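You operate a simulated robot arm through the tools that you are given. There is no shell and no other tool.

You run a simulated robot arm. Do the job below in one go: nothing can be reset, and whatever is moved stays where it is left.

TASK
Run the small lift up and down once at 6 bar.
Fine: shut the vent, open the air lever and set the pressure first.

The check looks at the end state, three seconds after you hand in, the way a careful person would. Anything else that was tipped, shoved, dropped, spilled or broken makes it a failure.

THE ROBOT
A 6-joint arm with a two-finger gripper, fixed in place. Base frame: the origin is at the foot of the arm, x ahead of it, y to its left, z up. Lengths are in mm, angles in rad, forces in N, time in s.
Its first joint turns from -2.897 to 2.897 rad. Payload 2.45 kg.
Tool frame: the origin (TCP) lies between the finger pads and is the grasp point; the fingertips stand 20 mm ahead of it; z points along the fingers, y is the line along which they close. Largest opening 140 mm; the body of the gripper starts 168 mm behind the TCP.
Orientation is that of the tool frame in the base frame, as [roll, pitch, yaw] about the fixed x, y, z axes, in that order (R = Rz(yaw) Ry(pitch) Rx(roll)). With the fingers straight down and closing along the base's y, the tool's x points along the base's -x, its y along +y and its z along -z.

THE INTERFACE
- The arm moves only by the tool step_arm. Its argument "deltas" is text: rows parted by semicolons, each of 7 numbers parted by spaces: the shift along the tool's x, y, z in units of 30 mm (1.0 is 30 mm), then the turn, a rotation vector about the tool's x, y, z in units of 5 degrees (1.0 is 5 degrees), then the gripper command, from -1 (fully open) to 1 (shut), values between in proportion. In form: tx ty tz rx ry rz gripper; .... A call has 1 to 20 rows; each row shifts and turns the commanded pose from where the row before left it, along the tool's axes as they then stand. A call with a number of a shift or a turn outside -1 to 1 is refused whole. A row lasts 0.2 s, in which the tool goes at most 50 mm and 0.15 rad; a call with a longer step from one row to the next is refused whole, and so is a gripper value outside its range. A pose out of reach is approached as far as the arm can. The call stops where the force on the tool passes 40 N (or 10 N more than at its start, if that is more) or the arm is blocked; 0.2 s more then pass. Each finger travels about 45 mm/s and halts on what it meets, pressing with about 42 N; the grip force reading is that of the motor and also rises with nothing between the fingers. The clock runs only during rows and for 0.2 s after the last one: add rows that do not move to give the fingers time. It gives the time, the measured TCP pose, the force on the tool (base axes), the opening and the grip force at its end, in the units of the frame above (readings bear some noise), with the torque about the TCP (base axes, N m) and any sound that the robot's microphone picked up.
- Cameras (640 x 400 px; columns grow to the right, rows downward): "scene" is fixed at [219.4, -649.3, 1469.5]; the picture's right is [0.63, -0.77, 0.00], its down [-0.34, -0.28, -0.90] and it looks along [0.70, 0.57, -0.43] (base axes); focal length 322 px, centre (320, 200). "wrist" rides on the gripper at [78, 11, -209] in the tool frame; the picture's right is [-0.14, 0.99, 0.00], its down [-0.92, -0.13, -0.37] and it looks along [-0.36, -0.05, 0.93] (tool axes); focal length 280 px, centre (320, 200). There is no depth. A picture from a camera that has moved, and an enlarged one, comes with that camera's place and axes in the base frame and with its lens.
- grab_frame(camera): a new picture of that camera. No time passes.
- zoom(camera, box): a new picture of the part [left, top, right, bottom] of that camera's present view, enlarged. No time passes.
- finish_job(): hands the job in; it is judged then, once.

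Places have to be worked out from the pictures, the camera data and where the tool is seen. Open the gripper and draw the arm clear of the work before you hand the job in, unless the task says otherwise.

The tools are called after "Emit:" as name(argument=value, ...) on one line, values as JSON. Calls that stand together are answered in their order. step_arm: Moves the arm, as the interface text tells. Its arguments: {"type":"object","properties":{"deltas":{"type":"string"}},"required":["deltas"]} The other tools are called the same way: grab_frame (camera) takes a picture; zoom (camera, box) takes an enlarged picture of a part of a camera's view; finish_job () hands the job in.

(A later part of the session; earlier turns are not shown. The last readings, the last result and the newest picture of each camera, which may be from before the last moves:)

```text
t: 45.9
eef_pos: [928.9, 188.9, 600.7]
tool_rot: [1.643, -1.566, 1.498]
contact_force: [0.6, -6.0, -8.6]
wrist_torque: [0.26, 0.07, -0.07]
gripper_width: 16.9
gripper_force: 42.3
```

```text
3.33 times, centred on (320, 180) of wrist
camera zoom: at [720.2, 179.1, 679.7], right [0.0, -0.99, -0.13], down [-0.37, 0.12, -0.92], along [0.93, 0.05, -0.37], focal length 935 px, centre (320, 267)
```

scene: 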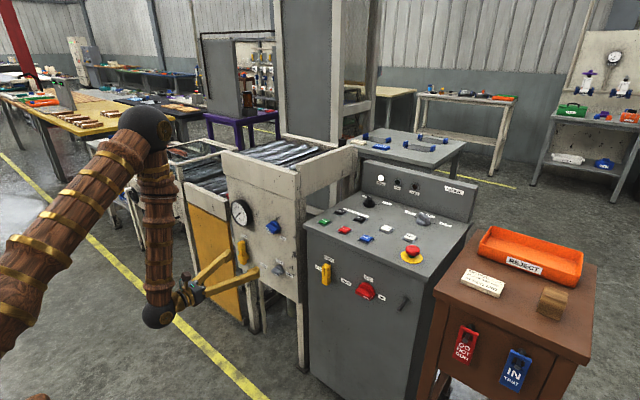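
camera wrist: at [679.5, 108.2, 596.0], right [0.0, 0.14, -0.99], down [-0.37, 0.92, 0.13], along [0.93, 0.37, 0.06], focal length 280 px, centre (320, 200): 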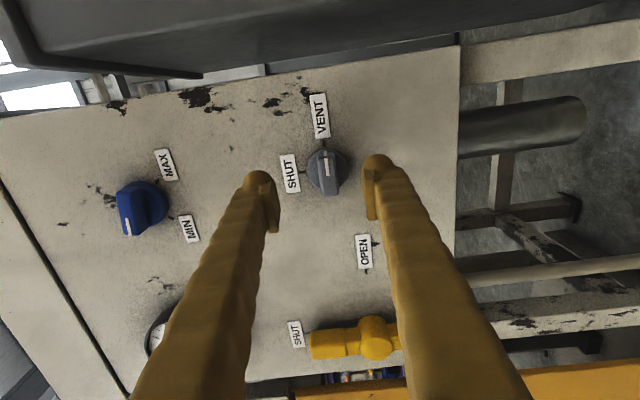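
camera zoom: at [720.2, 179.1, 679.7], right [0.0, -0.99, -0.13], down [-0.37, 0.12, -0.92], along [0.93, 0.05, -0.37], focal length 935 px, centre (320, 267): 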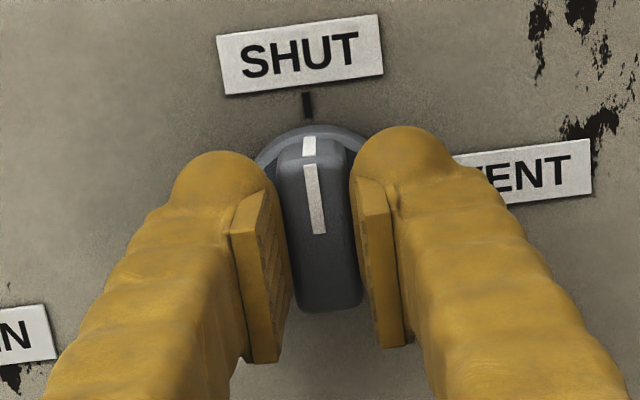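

The marker is aligned with the SHUT tick and torque is building as at an end stop. I'll open and back straight out.

Emit:
step_arm(deltas="0 0 0 0 0 0 0.5;0 0 0 0 0 0 0.2;0 0 0 0 0 0 0.1;0 0 0 0 0 0 0;0 0 -1 0 0 0 0;0 0 -1 0 0 0 0;0 0 -1 0 0 0 0;0 0 -1 0 0 0 0;0 0 -0.4 0 0 0 0;0 0 0 0 0 0 0")

Emit:
grab_frame(camera="wrist")

Emit:
zoom(camera="scene", box=[210, 190, 330, 290])

```text
t: 48.1
eef_pos: [798.5, 190.3, 601.8]
tool_rot: [1.463, -1.565, 1.678]
contact_force: [-0.1, -0.3, 0.0]
wrist_torque: [0.02, 0.02, 0.01]
gripper_width: 69.8
gripper_force: 0.1
```

```text
taken
camera wrist: at [589.1, 179.3, 679.4], right [0.0, -0.99, -0.13], down [-0.37, 0.12, -0.92], along [0.93, 0.05, -0.36], focal length 280 px, centre (320, 200)
```

wrist: 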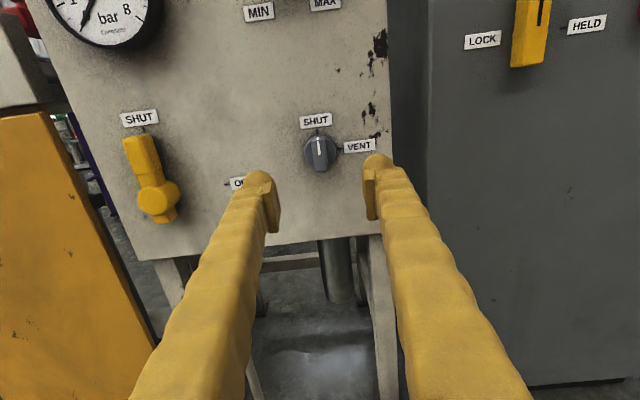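

```text
4.00 times, centred on (270, 240) of scene
camera zoom: at [219.4, -649.3, 1469.5], right [0.63, -0.77, 0.0], down [-0.34, -0.28, -0.9], along [0.7, 0.57, -0.43], focal length 1287 px, centre (520, 40)
```

zoom: 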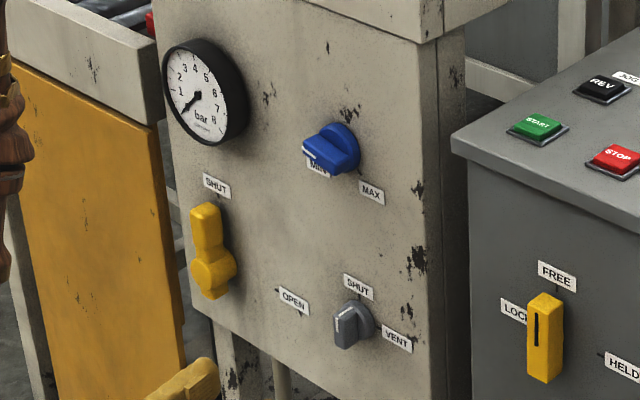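

The vent is shut. Next is the air lever, so I'll zoom on it.

Emit:
zoom(camera="wrist", box=[90, 90, 270, 240])

Emit:
zoom(camera="scene", box=[225, 230, 295, 280])

```text
2.67 times, centred on (180, 165) of wrist
camera zoom: at [589.1, 179.3, 679.4], right [0.0, -0.99, -0.13], down [-0.37, 0.12, -0.92], along [0.93, 0.05, -0.36], focal length 748 px, centre (693, 293)
```

zoom: 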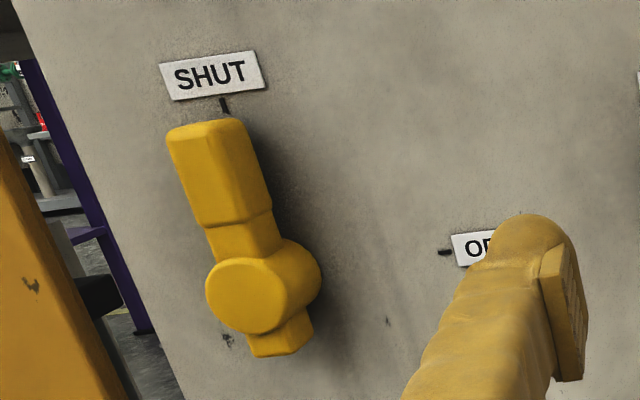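

```text
8.00 times, centred on (260, 255) of scene
camera zoom: at [219.4, -649.3, 1469.5], right [0.63, -0.77, 0.0], down [-0.34, -0.28, -0.9], along [0.7, 0.57, -0.43], focal length 2573 px, centre (800, -240)
```

zoom: 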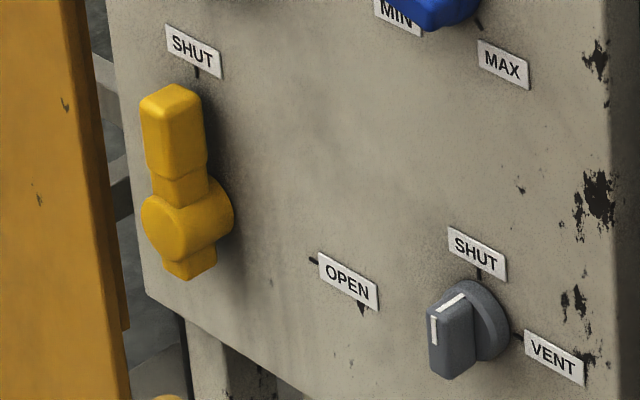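

By wrist-view geometry the lever pivot is roughly at y≈420, z≈572, with the ticks on an 89 mm radius. I'll move across in front of it at a safe distance and take a straight-on view.

Emit:
step_arm(deltas=".1 -.95 0 0 0 0 0;.1 -.95 0 0 0 0 0;.1 -.95 0 0 0 0 0;.1 -.95 0 0 0 0 0;.1 -.95 0 0 0 0 0;.1 -.95 0 0 0 0 0;.1 -.95 0 0 0 0 0;.1 -.95 0 0 0 0 0;0 0 0 0 0 0 0")

Emit:
grab_frame(camera="wrist")

Emit:
grab_frame(camera="scene")

```text
t: 50.1
eef_pos: [795.7, 418.0, 625.4]
tool_rot: [1.547, -1.566, 1.594]
contact_force: [-0.3, -0.1, -0.1]
wrist_torque: [-0.01, 0.03, 0.0]
gripper_width: 70.1
gripper_force: 0.0
```

```text
taken
camera wrist: at [587.2, 408.0, 703.5], right [0.0, -0.99, -0.13], down [-0.37, 0.12, -0.92], along [0.93, 0.05, -0.37], focal length 280 px, centre (320, 200)
```

wrist: 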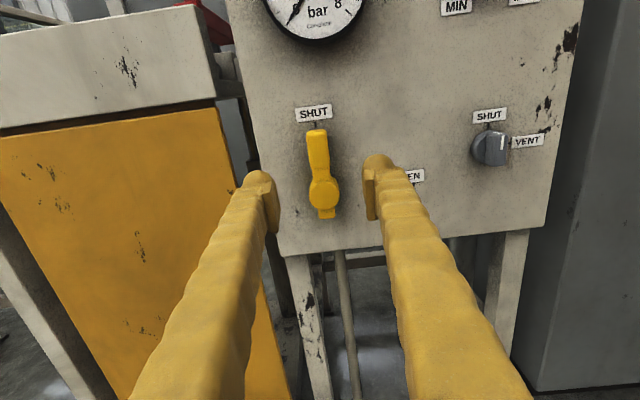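

```text
taken
```

scene: 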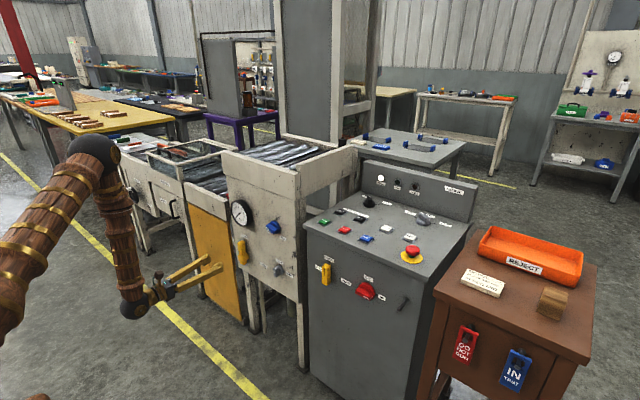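

Emit:
zoom(camera="wrist", box=[250, 90, 400, 230])

```text
2.86 times, centred on (325, 160) of wrist
camera zoom: at [587.2, 408.0, 703.5], right [0.0, -0.99, -0.13], down [-0.37, 0.12, -0.92], along [0.93, 0.05, -0.37], focal length 801 px, centre (306, 314)
```

zoom: 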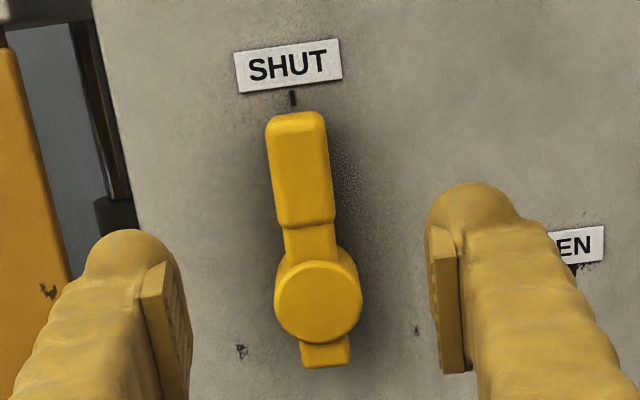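

The pivot is ≈(y 420, z 572) and the grip part of the handle spans z≈609–655 at y≈420, about 24 mm wide. I'll advance with the fingers straddling it to x≈935, z≈632.

Emit:
step_arm(deltas=".11 -.04 .5 0 0 0 0;.11 -.03 .8 0 0 0 0;0 0 .9 0 0 0 0;0 0 .9 0 0 0 0;0 0 .8 0 0 0 0;0 0 .5 0 0 0 0;0 0 .2 0 0 0 0;0 0 0 0 0 0 0")

Emit:
zoom(camera="wrist", box=[220, 100, 420, 240])

Emit:
zoom(camera="scene", box=[200, 210, 300, 290])

```text
t: 51.9
eef_pos: [935.7, 418.9, 630.4]
tool_rot: [1.547, -1.565, 1.592]
contact_force: [-0.1, -0.1, 0.6]
wrist_torque: [-0.02, -0.02, 0.02]
gripper_width: 70.2
gripper_force: 0.1
```

```text
2.86 times, centred on (320, 170) of wrist
camera zoom: at [726.9, 408.7, 708.6], right [0.0, -0.99, -0.13], down [-0.37, 0.12, -0.92], along [0.93, 0.05, -0.37], focal length 801 px, centre (320, 286)
```

zoom: 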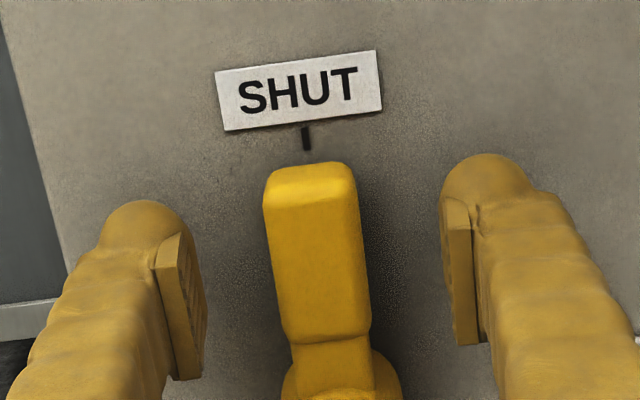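

```text
5.00 times, centred on (250, 250) of scene
camera zoom: at [219.4, -649.3, 1469.5], right [0.63, -0.77, 0.0], down [-0.34, -0.28, -0.9], along [0.7, 0.57, -0.43], focal length 1608 px, centre (670, -50)
```

zoom: 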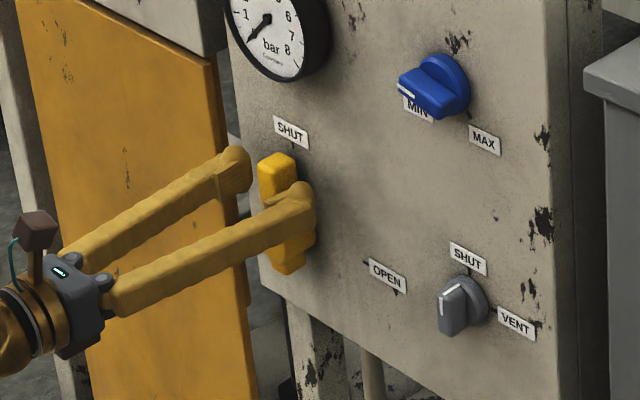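

It is centred between the pads. I'll close on the handle.

Emit:
step_arm(deltas="0 0 0 0 0 0 0.4;0 0 0 0 0 0 0.6;0 0 0 0 0 0 0.8;0 0 0 0 0 0 0.8;0 0 0 0 0 0 0.8")

Emit:
zoom(camera="wrist", box=[220, 100, 420, 240])

Emit:
zoom(camera="scene", box=[200, 210, 300, 290])

```text
t: 53.1
eef_pos: [936.9, 418.8, 631.0]
tool_rot: [1.505, -1.566, 1.636]
contact_force: [3.5, 5.2, -0.9]
wrist_torque: [0.24, 0.03, 0.06]
gripper_width: 25.9
gripper_force: 45.2
```

```text
2.86 times, centred on (320, 170) of wrist
camera zoom: at [726.8, 408.8, 708.6], right [0.0, -0.99, -0.13], down [-0.37, 0.12, -0.92], along [0.93, 0.05, -0.36], focal length 801 px, centre (320, 286)
```

zoom: 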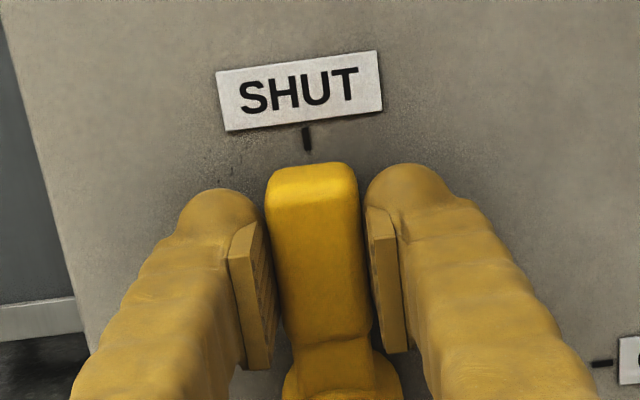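

```text
5.00 times, centred on (250, 250) of scene
camera zoom: at [219.4, -649.3, 1469.5], right [0.63, -0.77, 0.0], down [-0.34, -0.28, -0.9], along [0.7, 0.57, -0.43], focal length 1608 px, centre (670, -50)
```

zoom: 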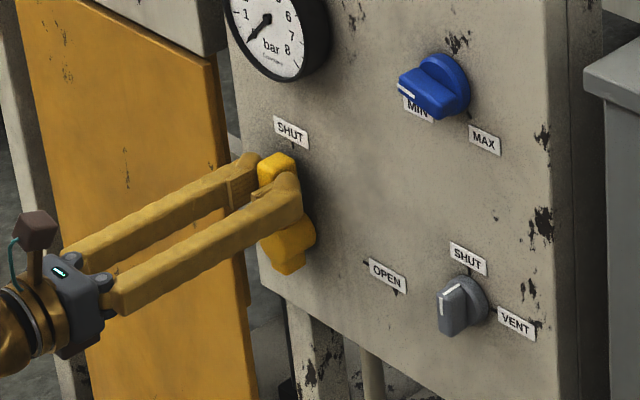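

Gripped at 25.9 mm. I'll swing the handle clockwise along an arc of about 59 mm radius, in small steps.

Emit:
step_arm(deltas="-.002 .086 0 0 0 .5 .8;-.002 .086 0 0 0 .5 .8;-.002 .086 0 0 0 .5 .8;-.002 .086 0 0 0 .5 .8;-.002 .086 0 0 0 .5 .8;-.002 .086 0 0 0 .5 .8")

```text
t: 54.5
eef_pos: [936.0, 405.4, 629.8]
tool_rot: [-1.57, -1.314, -1.575]
contact_force: [12.6, -3.2, 2.3]
wrist_torque: [-0.17, 0.14, 0.02]
gripper_width: 26.1
gripper_force: 45.2
```

Emit:
step_arm(deltas="-.002 .086 0 0 0 .5 .8;-.002 .086 0 0 0 .5 .8;-.002 .086 0 0 0 .5 .8;-.002 .086 0 0 0 .5 .8;-.002 .086 0 0 0 .5 .8;-.002 .086 0 0 0 .5 .8;-.002 .086 0 0 0 .5 .8;-.002 .086 0 0 0 .5 .8;-.002 .086 0 0 0 .5 .8;-.002 .086 0 0 0 .5 .8")

Emit:
zoom(camera="wrist", box=[220, 100, 420, 240])

```text
t: 56.7
eef_pos: [935.5, 382.6, 616.7]
tool_rot: [-1.57, -0.879, -1.574]
contact_force: [-18.8, -15.2, 18.2]
wrist_torque: [0.02, -0.29, -0.32]
gripper_width: 26.1
gripper_force: 45.2
```

```text
2.86 times, centred on (320, 170) of wrist
camera zoom: at [726.6, 322.8, 669.5], right [0.0, -0.67, -0.74], down [-0.37, 0.69, -0.63], along [0.93, 0.27, -0.25], focal length 801 px, centre (320, 286)
```

zoom: 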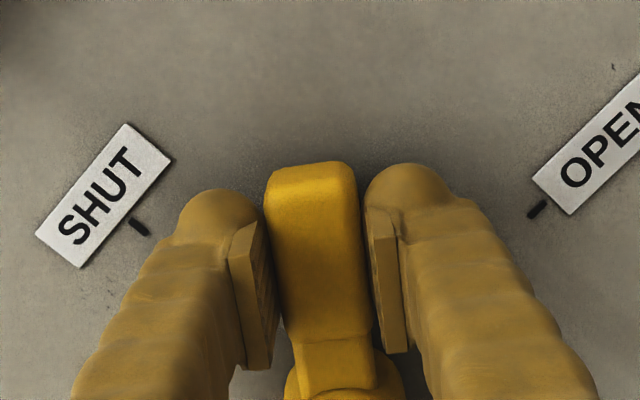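

It is at about 40° now, with a moderate outward and backward reaction. I'll relieve it slightly and continue.

Emit:
step_arm(deltas=".04 .0 -.03 0 0 0 .8;.0 .086 0 0 0 .5 .8;.0 .086 0 0 0 .5 .8;.0 .086 0 0 0 .5 .8;.0 .086 0 0 0 .5 .8;.0 .086 0 0 0 .5 .8;.0 .086 0 0 0 .5 .8")

```text
t: 58.3
eef_pos: [934.5, 370.3, 607.1]
tool_rot: [-1.572, -0.615, -1.572]
contact_force: [7.7, 7.7, -13.3]
wrist_torque: [-0.37, 0.09, 0.06]
gripper_width: 25.9
gripper_force: 44.8
```

Emit:
step_arm(deltas="-.003 .086 0 0 0 .5 .8;-.003 .086 0 0 0 .5 .8;-.003 .086 0 0 0 .5 .8;-.003 .086 0 0 0 .5 .8;-.003 .086 0 0 0 .5 .8;-.003 .086 0 0 0 .5 .8;-.003 .086 0 0 0 .5 .8;-.003 .086 0 0 0 .5 .8")

Emit:
zoom(camera="wrist", box=[220, 100, 420, 240])

```text
t: 60.1
eef_pos: [936.7, 360.4, 585.6]
tool_rot: [-1.572, -0.268, -1.575]
contact_force: [-34.5, 0.8, -2.8]
wrist_torque: [-0.17, 0.02, 0.03]
gripper_width: 26.0
gripper_force: 45.0
```

```text
2.86 times, centred on (320, 170) of wrist
camera zoom: at [726.2, 282.6, 596.6], right [0.0, -0.13, -0.99], down [-0.37, 0.92, -0.12], along [0.93, 0.36, -0.05], focal length 801 px, centre (320, 286)
```

zoom: 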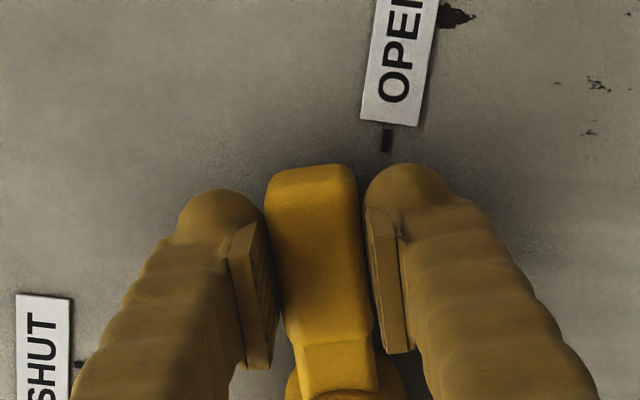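

Angle is ~75°. There's a 34 N backward push, so I'll ease back 2 mm first, then finish the last 15°.

Emit:
step_arm(deltas="0 0 -.06 0 0 0 .8;-.002 .086 0 0 0 .5 .8;-.002 .086 0 0 0 .5 .8;-.002 .086 0 0 0 .5 .8;-.002 .086 0 0 0 .5 .8")

```text
t: 61.3
eef_pos: [932.0, 358.5, 576.9]
tool_rot: [-1.571, -0.093, -1.575]
contact_force: [29.6, -15.7, -6.8]
wrist_torque: [-0.38, -0.06, -0.27]
gripper_width: 26.1
gripper_force: 44.8
```

Emit:
step_arm(deltas="0.02 0 .03 0 0 0 .8;-.002 .086 0 0 0 .5 .8;-.002 .086 0 0 0 .5 .8")

Emit:
zoom(camera="wrist", box=[220, 100, 420, 240])

Emit:
zoom(camera="scene", box=[210, 190, 330, 290])

```text
t: 62.1
eef_pos: [933.1, 359.4, 571.1]
tool_rot: [-1.573, -0.007, -1.573]
contact_force: [-6.6, -11.2, -11.4]
wrist_torque: [-0.55, 0.13, 0.11]
gripper_width: 26.1
gripper_force: 44.3
```

```text
2.86 times, centred on (320, 170) of wrist
camera zoom: at [723.9, 280.3, 561.1], right [0.0, 0.13, -0.99], down [-0.37, 0.92, 0.12], along [0.93, 0.36, 0.05], focal length 801 px, centre (320, 286)
```

zoom: 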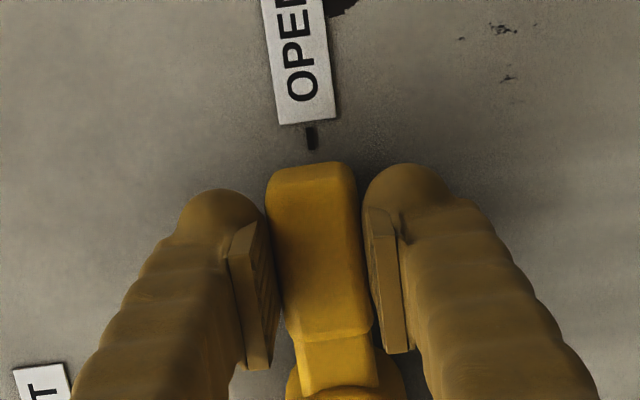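

```text
4.00 times, centred on (270, 240) of scene
camera zoom: at [219.4, -649.3, 1469.5], right [0.63, -0.77, 0.0], down [-0.34, -0.28, -0.9], along [0.7, 0.57, -0.43], focal length 1287 px, centre (520, 40)
```

zoom: 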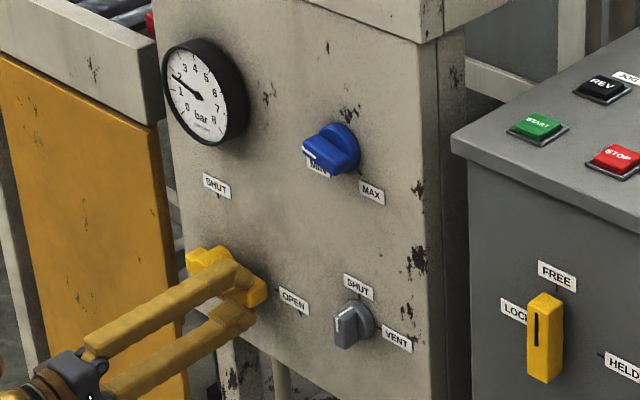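

The lever is at OPEN and the gauge has risen to about 2 bar. I'll release and back out.

Emit:
step_arm(deltas="0 0 0 0 0 0 0.4;0 0 0 0 0 0 0.1;0 0 0 0 0 0 0;0 0 0 0 0 0 0;0 0 -1 0 0 0 0;0 0 -1 0 0 0 0;0 0 -1 0 0 0 0;0 0 -1 0 0 0 0;0 0 -0.5 0 0 0 0;0 0 0 0 0 0 0")

Emit:
grab_frame(camera="wrist")

Emit:
zoom(camera="scene", box=[225, 195, 255, 235])

Emit:
zoom(camera="scene", box=[210, 190, 330, 290])

```text
t: 64.3
eef_pos: [799.0, 358.3, 571.4]
tool_rot: [-1.571, -0.004, -1.572]
contact_force: [-0.3, 0.3, 0.4]
wrist_torque: [-0.01, -0.01, 0.01]
gripper_width: 69.8
gripper_force: 0.1
```

```text
taken
camera wrist: at [590.3, 279.7, 561.4], right [0.0, 0.13, -0.99], down [-0.37, 0.92, 0.12], along [0.93, 0.36, 0.05], focal length 280 px, centre (320, 200)
```

wrist: 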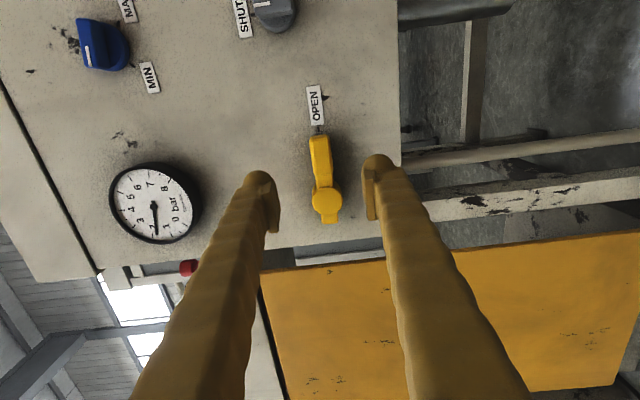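

```text
10.00 times, centred on (240, 215) of scene
camera zoom: at [219.4, -649.3, 1469.5], right [0.63, -0.77, 0.0], down [-0.34, -0.28, -0.9], along [0.7, 0.57, -0.43], focal length 3216 px, centre (1120, 50)
```

zoom: 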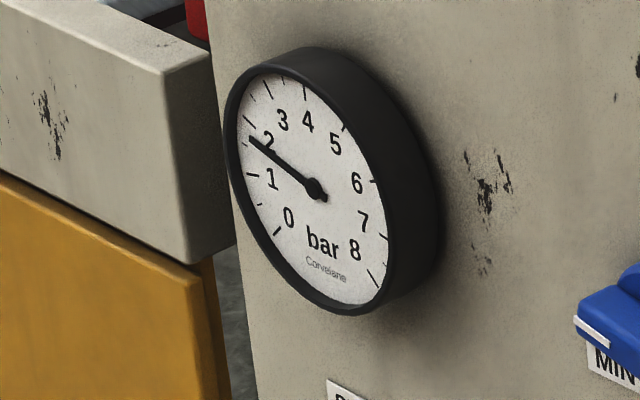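

```text
4.00 times, centred on (270, 240) of scene
camera zoom: at [219.4, -649.3, 1469.5], right [0.63, -0.77, 0.0], down [-0.34, -0.28, -0.9], along [0.7, 0.57, -0.43], focal length 1287 px, centre (520, 40)
```

zoom: 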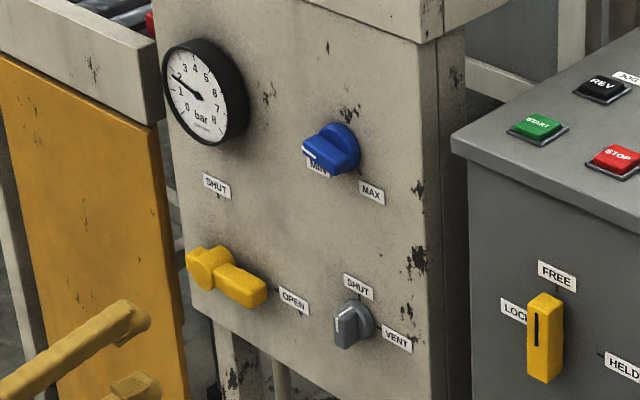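

The air is open, and the gauge reads about 1.6 bar with the regulator at 9 o'clock. I'll move in front of the blue knob and roll the tool back to the upright-camera pose.

Emit:
step_arm(deltas=".77 -.8 0 0 0 0 0;.77 -.8 0 0 0 0 0;.77 -.8 0 0 0 0 0;.77 -.8 0 0 0 0 0;.77 -.8 0 0 0 0 0;.77 -.8 0 0 0 0 0;.75 -.8 0 0 0 0 0;0 0 0 0 0 0 0")

Emit:
step_arm(deltas="0 0 0 0 0 -1 0;0 0 0 0 0 -1 0;0 0 0 0 0 -1 0;0 0 0 0 0 -1 0;0 0 0 0 0 -1 0;0 0 0 0 0 -1 0;0 0 0 0 0 -1 0;0 0 0 0 0 -1 0;0 0 0 0 0 -1 0;0 0 0 0 0 -1 0;0 0 0 0 0 -1 0;0 0 0 0 0 -1 0;0 0 0 0 0 -1 0;0 0 0 0 0 -1 0;0 0 0 0 0 -1 0;0 0 0 0 0 -1 0;0 0 0 0 0 -1 0;0 0 0 0 0 -1 0;0 0 0 0 0 0 0")

Emit:
grab_frame(camera="wrist")

```text
t: 66.1
eef_pos: [797.2, 200.7, 743.6]
tool_rot: [-1.57, -0.005, -1.575]
contact_force: [0.7, 0.1, -0.1]
wrist_torque: [0.01, 0.0, -0.02]
gripper_width: 69.9
gripper_force: 0.1
```

```text
t: 70.1
eef_pos: [798.9, 200.0, 740.6]
tool_rot: [1.535, -1.564, 1.604]
contact_force: [0.3, -0.4, 0.6]
wrist_torque: [0.0, 0.02, -0.02]
gripper_width: 69.8
gripper_force: 0.1
```

```text
taken
camera wrist: at [589.3, 188.6, 819.1], right [0.0, -0.99, -0.13], down [-0.37, 0.12, -0.92], along [0.93, 0.05, -0.37], focal length 280 px, centre (320, 200)
```

wrist: 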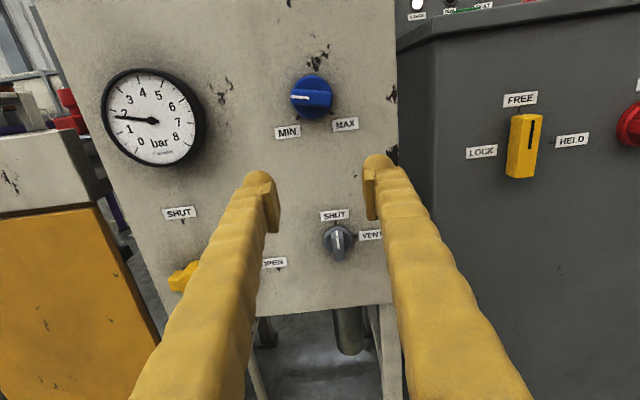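

Emit:
zoom(camera="wrist", box=[260, 60, 380, 150])

Emit:
zoom(camera="wrist", box=[90, 60, 220, 180])

```text
4.44 times, centred on (320, 105) of wrist
camera zoom: at [589.3, 188.6, 819.1], right [0.0, -0.99, -0.13], down [-0.37, 0.12, -0.92], along [0.93, 0.05, -0.37], focal length 1246 px, centre (320, 622)
```

zoom: 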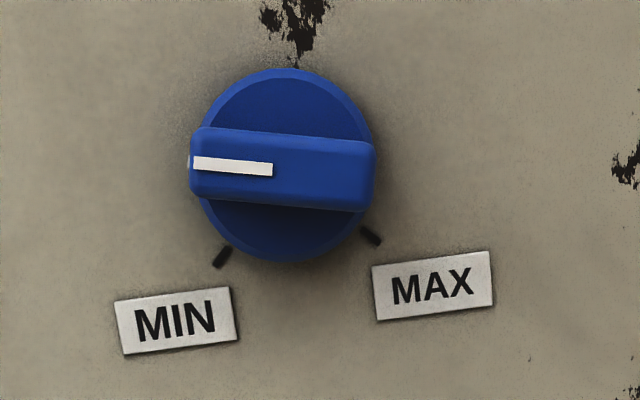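

```text
3.33 times, centred on (155, 120) of wrist
camera zoom: at [589.3, 188.6, 819.1], right [0.0, -0.99, -0.13], down [-0.37, 0.12, -0.92], along [0.93, 0.05, -0.37], focal length 935 px, centre (870, 467)
```

zoom: 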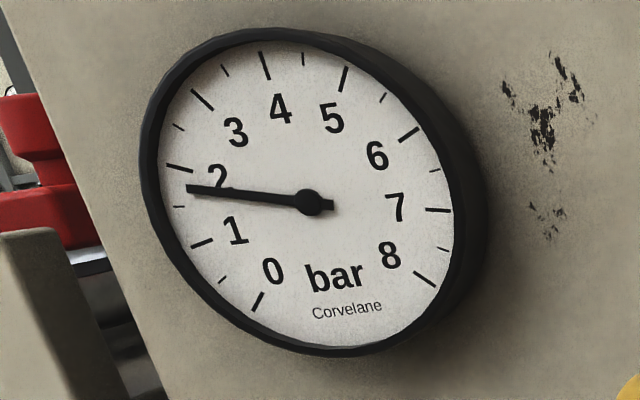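

The gauge reads about 1.7 bar with the marker ~11° above 9 o'clock, which is about 56° from MIN. That fits 0–8 bar over 270°, so 6 bar needs ~146° more clockwise. The knob centre is ≈(y 200, z 808). I'll raise, roll the tool -79° to match the bar, and approach.

Emit:
step_arm(deltas=".75 0 0 0 0 0 0;.75 0 0 0 0 0 0;.75 0 0 0 0 0 0;0 0 0 0 0 -1 0;0 0 0 0 0 -1 0;0 0 0 0 0 -1 0;0 0 0 0 0 -1 0;0 0 0 0 0 -1 0;0 0 0 0 0 -1 0;0 0 0 0 0 -1 0;0 0 0 0 0 -1 0;0 0 0 0 0 -1 0;0 0 0 0 0 -1 0;0 0 0 0 0 -1 0;0 0 0 0 0 -1 0;0 0 0 0 0 -1 0;0 0 0 0 0 -1 0;0 0 0 0 0 -1 0;0 0 0 0 0 -.8 0;0 0 0 0 0 0 0")

Emit:
step_arm(deltas="0 0 .6 0 0 0 0;0 0 .8 0 0 0 0;0 0 .8 0 0 0 0;0 0 .7 0 0 0 0;0 0 0 0 0 0 0")

Emit:
grab_frame(camera="wrist")

Emit:
zoom(camera="wrist", box=[255, 120, 385, 220])

```text
t: 74.3
eef_pos: [799.7, 199.0, 809.6]
tool_rot: [1.571, -0.185, 1.568]
contact_force: [0.2, 0.0, -0.5]
wrist_torque: [-0.03, 0.0, 0.01]
gripper_width: 70.0
gripper_force: 0.0
```

```text
t: 75.5
eef_pos: [885.3, 196.9, 810.7]
tool_rot: [1.572, -0.186, 1.57]
contact_force: [0.2, 0.1, -0.2]
wrist_torque: [0.0, -0.01, -0.01]
gripper_width: 69.9
gripper_force: 0.1
```

```text
taken
camera wrist: at [677.2, 272.6, 835.0], right [0.0, -0.32, 0.95], down [-0.37, -0.88, -0.3], along [0.93, -0.35, -0.12], focal length 280 px, centre (320, 200)
```

wrist: 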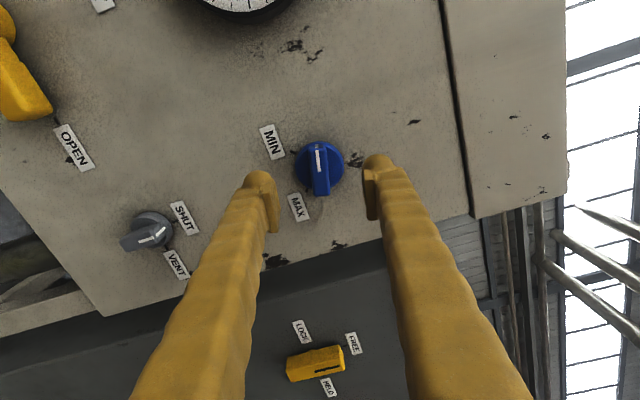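

```text
4.00 times, centred on (320, 170) of wrist
camera zoom: at [677.2, 272.6, 835.0], right [0.0, -0.32, 0.95], down [-0.37, -0.88, -0.3], along [0.93, -0.35, -0.12], focal length 1122 px, centre (320, 320)
```

zoom: 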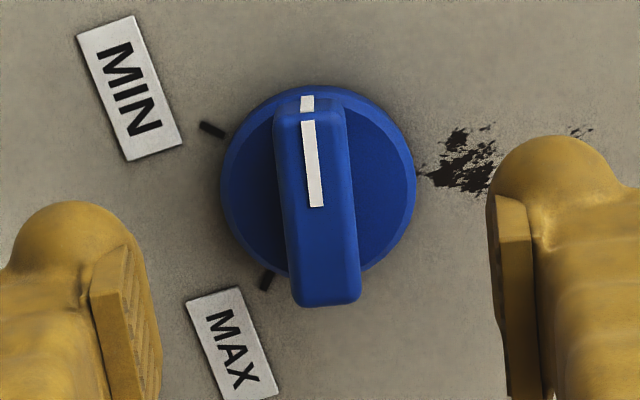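

The tool is aligned with the bar and needs about 3 mm along tool x. I'll advance to straddle it, then close.

Emit:
step_arm(deltas=".1 0 0 0 0 0 0;0 0 .7 0 0 0 0;0 0 .75 0 0 0 0;0 0 0 0 0 0 0.4;0 0 0 0 0 0 0.6;0 0 0 0 0 0 0.9;0 0 0 0 0 0 0.9;0 0 0 0 0 0 0.9")

Emit:
zoom(camera="wrist", box=[230, 120, 410, 240])

Emit:
zoom(camera="scene", box=[220, 190, 320, 270])

```text
t: 77.3
eef_pos: [928.6, 202.1, 810.7]
tool_rot: [1.57, -0.186, 1.569]
contact_force: [3.0, -0.7, 1.0]
wrist_torque: [0.02, 0.04, 0.07]
gripper_width: 16.9
gripper_force: 38.8
```

```text
3.33 times, centred on (320, 180) of wrist
camera zoom: at [719.9, 276.7, 835.6], right [0.0, -0.32, 0.95], down [-0.37, -0.88, -0.3], along [0.93, -0.35, -0.12], focal length 935 px, centre (320, 267)
```

zoom: 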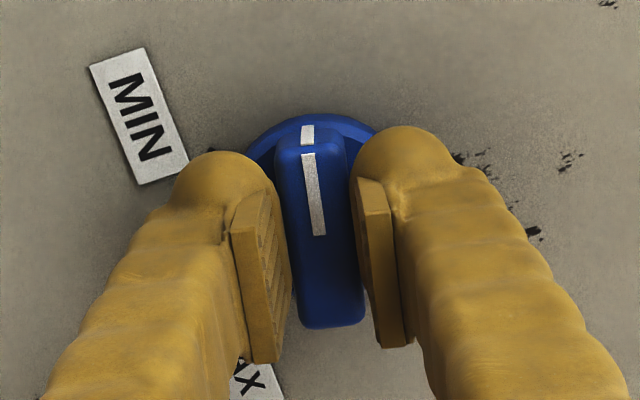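

```text
5.00 times, centred on (270, 230) of scene
camera zoom: at [219.4, -649.3, 1469.5], right [0.63, -0.77, 0.0], down [-0.34, -0.28, -0.9], along [0.7, 0.57, -0.43], focal length 1608 px, centre (570, 50)
```

zoom: 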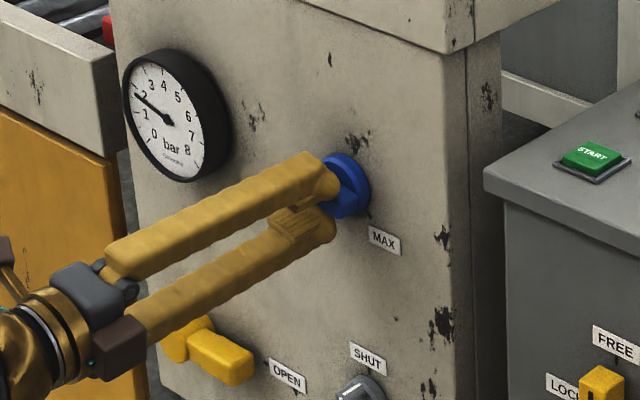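

Gripped at 16.9 mm. I'll turn clockwise (+rz) slowly, first by 25°.

Emit:
step_arm(deltas="0 0 0 0 0 .5 .9;0 0 0 0 0 .5 .9;0 0 0 0 0 .5 .9;0 0 0 0 0 .5 .9;0 0 0 0 0 .5 .9;0 0 0 0 0 .5 .9;0 0 0 0 0 .5 .9;0 0 0 0 0 .5 .9;0 0 0 0 0 .5 .9;0 0 0 0 0 .5 .9")

Emit:
zoom(camera="scene", box=[225, 195, 255, 235])

```text
t: 78.4
eef_pos: [929.4, 202.5, 810.8]
tool_rot: [1.566, -0.361, 1.569]
contact_force: [-9.3, -1.2, 5.7]
wrist_torque: [0.01, -0.07, -0.01]
gripper_width: 16.9
gripper_force: 42.4
stopped in row 5: the force on the tool passed its limit at 42 N (the readings are from after the stop); the commanded pose is now the measured one
```

```text
10.00 times, centred on (240, 215) of scene
camera zoom: at [219.4, -649.3, 1469.5], right [0.63, -0.77, 0.0], down [-0.34, -0.28, -0.9], along [0.7, 0.57, -0.43], focal length 3216 px, centre (1120, 50)
```

zoom: 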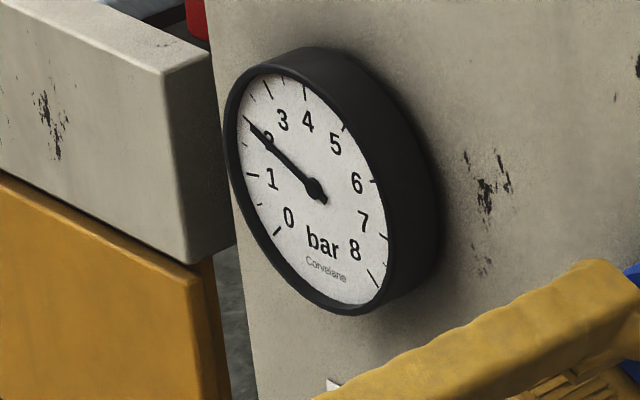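

The pressure is rising (~2 bar). I'll nudge the axis 1.5 mm towards -y, to the centre I estimated, and continue in gentler steps.

Emit:
step_arm(deltas="-.05 0 0 0 0 0 .9;0 0 0 0 0 .4 .9;0 0 0 0 0 .4 .9;0 0 0 0 0 .4 .9;0 0 0 0 0 .4 .9;0 0 0 0 0 .4 .9;0 0 0 0 0 .4 .9;0 0 0 0 0 .4 .9;0 0 0 0 0 .4 .9;0 0 0 0 0 .4 .9;0 0 0 0 0 .4 .9")

```text
t: 80.5
eef_pos: [929.3, 201.7, 810.3]
tool_rot: [1.566, -0.661, 1.571]
contact_force: [-9.7, -1.3, 4.0]
wrist_torque: [0.05, -0.07, -0.06]
gripper_width: 16.9
gripper_force: 42.5
stopped in row 10: the force on the tool passed its limit at 41 N (the readings are from after the stop); the commanded pose is now the measured one
```

Emit:
step_arm(deltas="0 0 -.03 0 0 0 .9;0 0 0 0 0 .4 .9;0 0 0 0 0 .4 .9;0 0 0 0 0 .4 .9;0 0 0 0 0 .4 .9;0 0 0 0 0 .4 .9;0 0 0 0 0 .4 .9;0 0 0 0 0 .4 .9;0 0 0 0 0 .4 .9")

```text
t: 82.5
eef_pos: [927.5, 200.1, 811.0]
tool_rot: [1.564, -0.943, 1.573]
contact_force: [-8.1, -8.0, 16.3]
wrist_torque: [-0.04, -0.21, -0.06]
gripper_width: 16.5
gripper_force: 42.6
```

Emit:
step_arm(deltas=".01 .03 0 0 0 0 .9;0 0 0 0 0 .4 .9;0 0 0 0 0 .4 .9;0 0 0 0 0 .4 .9;0 0 0 0 0 .4 .9;0 0 0 0 0 .4 .9;0 0 0 0 0 .4 .9;0 0 0 0 0 .4 .9;0 0 0 0 0 .4 .9;0 0 0 0 0 .4 .9;0 0 0 0 0 .4 .9")

Emit:
zoom(camera="scene", box=[225, 195, 255, 235])

Emit:
zoom(camera="wrist", box=[230, 120, 410, 240])

```text
t: 85.0
eef_pos: [928.6, 199.8, 812.0]
tool_rot: [1.557, -1.292, 1.58]
contact_force: [-16.5, -11.2, 10.7]
wrist_torque: [-0.05, -0.09, -0.18]
gripper_width: 16.7
gripper_force: 42.2
```

```text
10.00 times, centred on (240, 215) of scene
camera zoom: at [219.4, -649.3, 1469.5], right [0.63, -0.77, 0.0], down [-0.34, -0.28, -0.9], along [0.7, 0.57, -0.43], focal length 3216 px, centre (1120, 50)
```

zoom: 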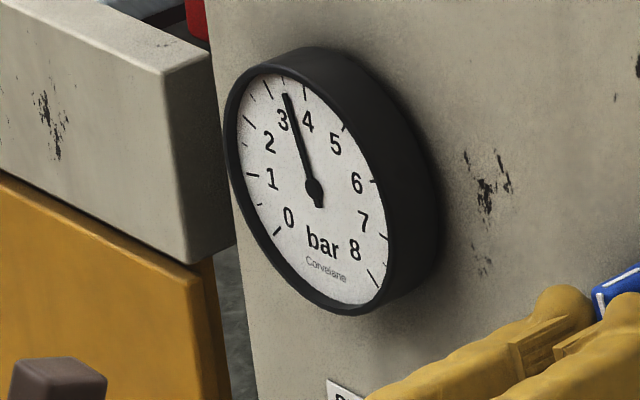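

```text
3.33 times, centred on (320, 180) of wrist
camera zoom: at [718.7, 211.2, 888.7], right [0.0, -0.99, 0.14], down [-0.37, -0.13, -0.92], along [0.93, -0.05, -0.36], focal length 935 px, centre (320, 267)
```

zoom: 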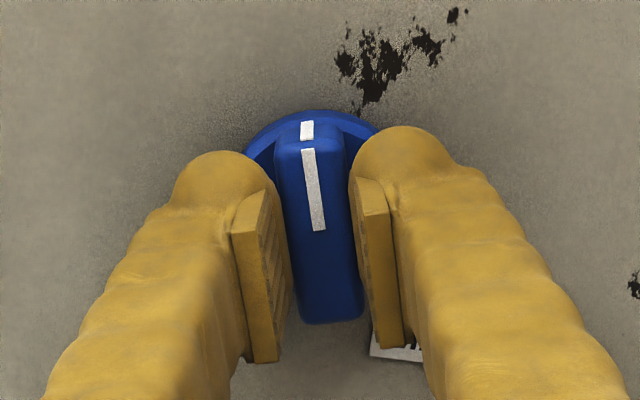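

Turned 63° so far and the gauge reads ~3.55 bar, as modelled. About 82° remain.

Emit:
step_arm(deltas=".01 .02 -.03 0 0 0 .9;0 0 0 0 0 .4 .9;0 0 0 0 0 .4 .9;0 0 0 0 0 .4 .9;0 0 0 0 0 .4 .9;0 0 0 0 0 .4 .9;0 0 0 0 0 .4 .9;0 0 0 0 0 .4 .9;0 0 0 0 0 .4 .9;0 0 0 0 0 .4 .9;0 0 0 0 0 .4 .9")

```text
t: 87.3
eef_pos: [926.1, 199.3, 811.3]
tool_rot: [-1.536, -1.5, -1.61]
contact_force: [-13.9, 3.0, -6.4]
wrist_torque: [0.01, 0.03, 0.05]
gripper_width: 15.8
gripper_force: 41.6
```

Emit:
step_arm(deltas="0 0 .01 0 0 .4 .9;0 0 0 0 0 .4 .9;0 0 0 0 0 .4 .9;0 0 0 0 0 .4 .9;0 0 0 0 0 .4 .9;0 0 0 0 0 .4 .9;0 0 0 0 0 .4 .9;0 0 0 0 0 .4 .9;0 0 0 0 0 .4 .9;0 0 0 0 0 .4 .9")

Emit:
zoom(camera="scene", box=[225, 195, 255, 235])

```text
t: 89.2
eef_pos: [927.8, 199.2, 811.0]
tool_rot: [-1.565, -1.226, -1.58]
contact_force: [-5.6, -1.3, 0.4]
wrist_torque: [-0.04, -0.13, -0.1]
gripper_width: 16.1
gripper_force: 42.0
stopped in row 9: the force on the tool passed its limit at 41 N (the readings are from after the stop); the commanded pose is now the measured one
```

```text
10.00 times, centred on (240, 215) of scene
camera zoom: at [219.4, -649.3, 1469.5], right [0.63, -0.77, 0.0], down [-0.34, -0.28, -0.9], along [0.7, 0.57, -0.43], focal length 3216 px, centre (1120, 50)
```

zoom: 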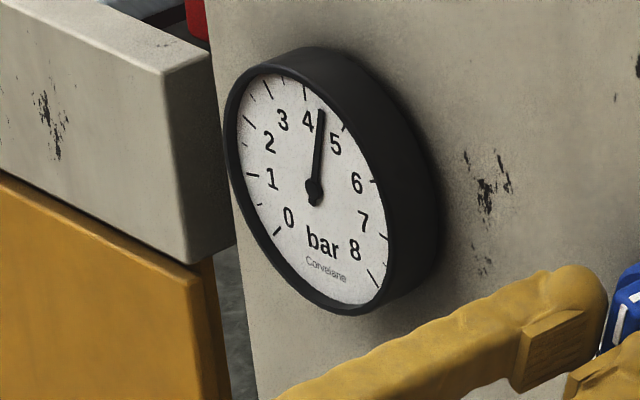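

It is at ~4.6 bar, with about 47° to go.

Emit:
step_arm(deltas="0 0 -.02 0 0 0 .9;0 0 0 0 0 .4 .9;0 0 0 0 0 .4 .9;0 0 0 0 0 .4 .9;0 0 0 0 0 .4 .9;0 0 0 0 0 .4 .9;0 0 0 0 0 .4 .9;0 0 0 0 0 .4 .9;0 0 0 0 0 .4 .9;0 0 0 0 0 .4 .9")

```text
t: 91.4
eef_pos: [926.3, 199.1, 811.4]
tool_rot: [-1.568, -0.912, -1.577]
contact_force: [-30.4, -13.3, -0.6]
wrist_torque: [-0.01, 0.15, -0.18]
gripper_width: 14.8
gripper_force: 40.2
```

Emit:
zoom(camera="wrist", box=[230, 120, 410, 240])

Emit:
zoom(camera="scene", box=[225, 195, 255, 235])

Emit:
zoom(camera="scene", box=[240, 190, 320, 250])

```text
3.33 times, centred on (320, 180) of wrist
camera zoom: at [716.5, 142.6, 865.9], right [0.0, -0.7, -0.72], down [-0.37, 0.67, -0.65], along [0.93, 0.26, -0.26], focal length 935 px, centre (320, 267)
```

zoom: 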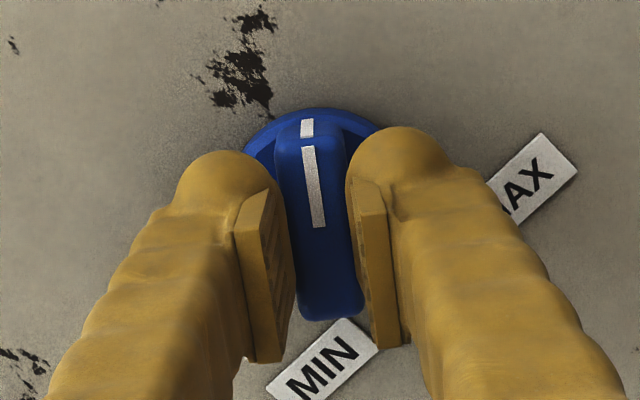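

```text
10.00 times, centred on (240, 215) of scene
camera zoom: at [219.4, -649.3, 1469.5], right [0.63, -0.77, 0.0], down [-0.34, -0.28, -0.9], along [0.7, 0.57, -0.43], focal length 3216 px, centre (1120, 50)
```

zoom: 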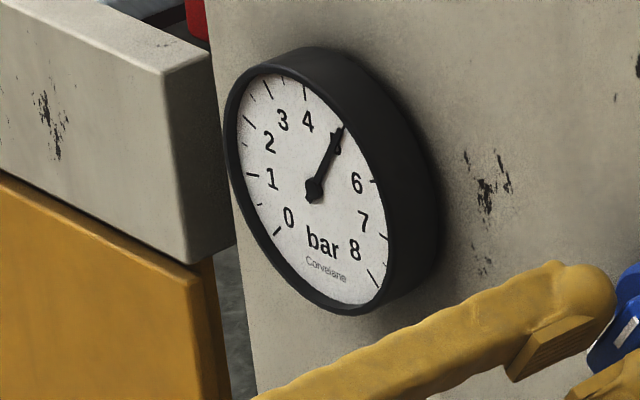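

```text
6.67 times, centred on (280, 220) of scene
camera zoom: at [219.4, -649.3, 1469.5], right [0.63, -0.77, 0.0], down [-0.34, -0.28, -0.9], along [0.7, 0.57, -0.43], focal length 2144 px, centre (587, 67)
```

zoom: 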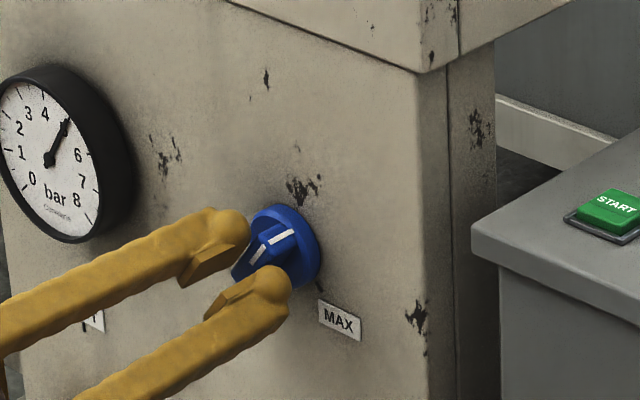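

The gauge is ~5.1 bar, with ~30 N of backward push from the knob. I'll back off 1.5 mm and continue.

Emit:
step_arm(deltas="0 0.01 -.05 0 0 0 .9;0 0 0 0 0 .3 .9;0 0 0 0 0 .3 .9;0 0 0 0 0 .3 .9;0 0 0 0 0 .3 .9;0 0 0 0 0 .3 .9;0 0 0 0 0 .3 .9;0 0 0 0 0 .3 .9;0 0 0 0 0 .3 .9")

Emit:
zoom(camera="scene", box=[225, 195, 255, 235])

Emit:
zoom(camera="wrist", box=[230, 120, 410, 240])

```text
t: 92.7
eef_pos: [923.3, 200.2, 810.4]
tool_rot: [-1.57, -0.797, -1.574]
contact_force: [-45.2, -0.9, 8.3]
wrist_torque: [0.0, -0.14, -0.02]
gripper_width: 10.3
gripper_force: 37.4
stopped in row 6: the force on the tool passed its limit at 44 N (the readings are from after the stop); the commanded pose is now the measured one
```

```text
10.00 times, centred on (240, 215) of scene
camera zoom: at [219.4, -649.3, 1469.5], right [0.63, -0.77, 0.0], down [-0.34, -0.28, -0.9], along [0.7, 0.57, -0.43], focal length 3216 px, centre (1120, 50)
```

zoom: 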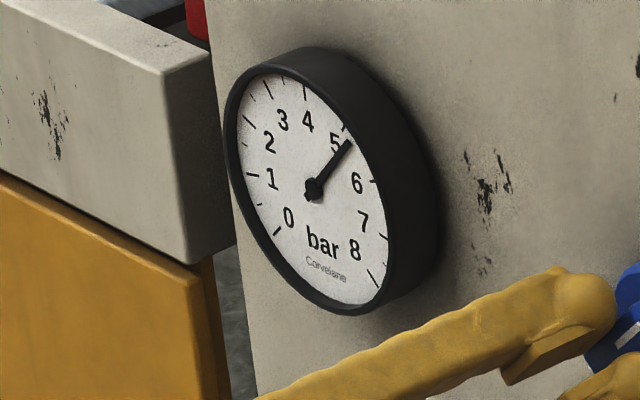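

```text
3.33 times, centred on (320, 180) of wrist
camera zoom: at [713.6, 136.8, 859.1], right [0.0, -0.61, -0.79], down [-0.37, 0.74, -0.57], along [0.93, 0.29, -0.23], focal length 935 px, centre (320, 267)
```

zoom: 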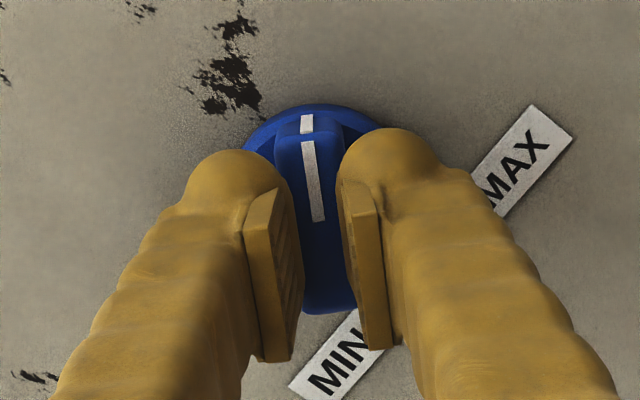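

The fingers are squeezing off the rounded edge of the bar. I'll open, advance a bit deeper and re-grip for the final ~22°.

Emit:
step_arm(deltas="0 0 0 0 0 0 .5;0 0 0 0 0 0 .3;0 0 0 0 0 0 .3;0 0 .15 0 0 0 .3;0 0 .15 0 0 0 .3;0 0 0 0 0 0 .3")

Emit:
zoom(camera="wrist", box=[230, 120, 410, 240])

Emit:
zoom(camera="scene", box=[225, 195, 255, 235])

```text
t: 94.1
eef_pos: [933.3, 199.0, 810.2]
tool_rot: [-1.57, -0.798, -1.576]
contact_force: [0.2, -0.9, 0.0]
wrist_torque: [-0.03, 0.02, 0.02]
gripper_width: 49.0
gripper_force: 0.1
```

```text
3.33 times, centred on (320, 180) of wrist
camera zoom: at [723.2, 136.9, 858.8], right [0.0, -0.61, -0.79], down [-0.37, 0.74, -0.57], along [0.93, 0.29, -0.23], focal length 935 px, centre (320, 267)
```

zoom: 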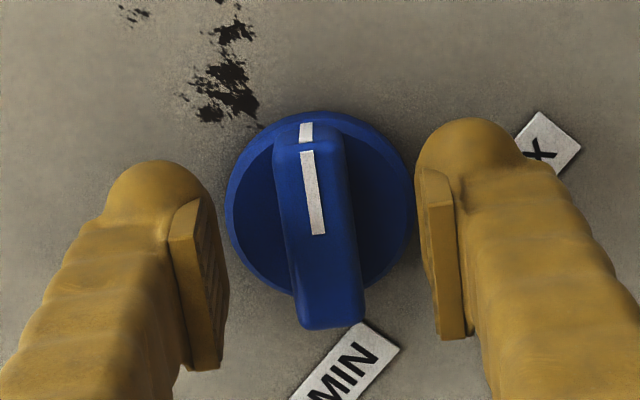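

```text
10.00 times, centred on (240, 215) of scene
camera zoom: at [219.4, -649.3, 1469.5], right [0.63, -0.77, 0.0], down [-0.34, -0.28, -0.9], along [0.7, 0.57, -0.43], focal length 3216 px, centre (1120, 50)
```

zoom: 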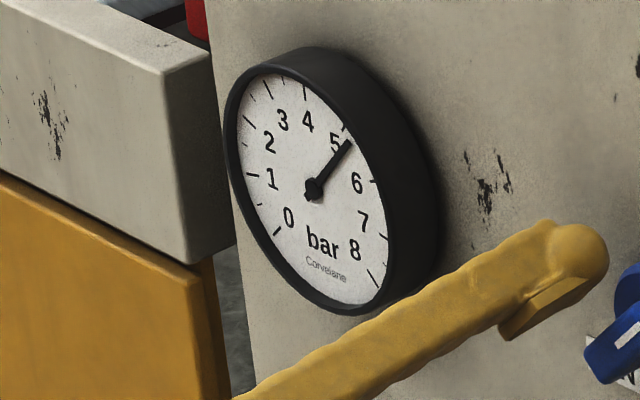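

The knob held at ~5.3–5.4 bar. I'll re-grip at this deeper position.

Emit:
step_arm(deltas="0 0 0 0 0 0 .6;0 0 0 0 0 0 .9;0 0 0 0 0 0 .9;0 0 0 0 0 0 .9")

Emit:
step_arm(deltas="0 0 0 0 0 .4 .9;0 0 0 0 0 .4 .9;0 0 0 0 0 .4 .9;0 0 0 0 0 .4 .9;0 0 0 0 0 .4 .9")

Emit:
zoom(camera="scene", box=[225, 195, 255, 235])

```text
t: 95.1
eef_pos: [932.3, 198.3, 811.2]
tool_rot: [-1.572, -0.797, -1.575]
contact_force: [1.7, 0.7, -0.1]
wrist_torque: [0.04, 0.01, 0.06]
gripper_width: 17.1
gripper_force: 42.0
```

```text
t: 96.3
eef_pos: [932.4, 198.9, 809.9]
tool_rot: [-1.569, -0.621, -1.573]
contact_force: [-19.6, -1.7, 2.2]
wrist_torque: [0.01, 0.16, 0.27]
gripper_width: 16.8
gripper_force: 43.0
```

```text
10.00 times, centred on (240, 215) of scene
camera zoom: at [219.4, -649.3, 1469.5], right [0.63, -0.77, 0.0], down [-0.34, -0.28, -0.9], along [0.7, 0.57, -0.43], focal length 3216 px, centre (1120, 50)
```

zoom: 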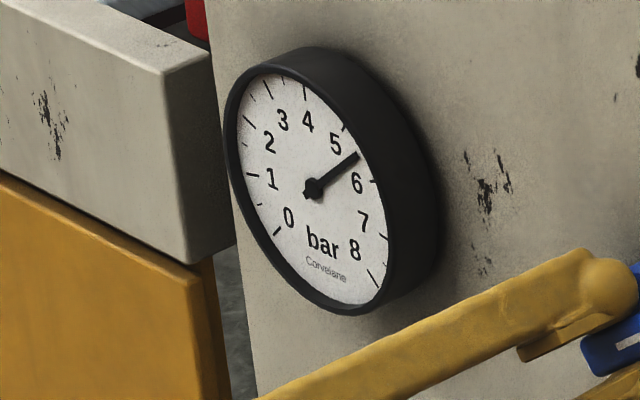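

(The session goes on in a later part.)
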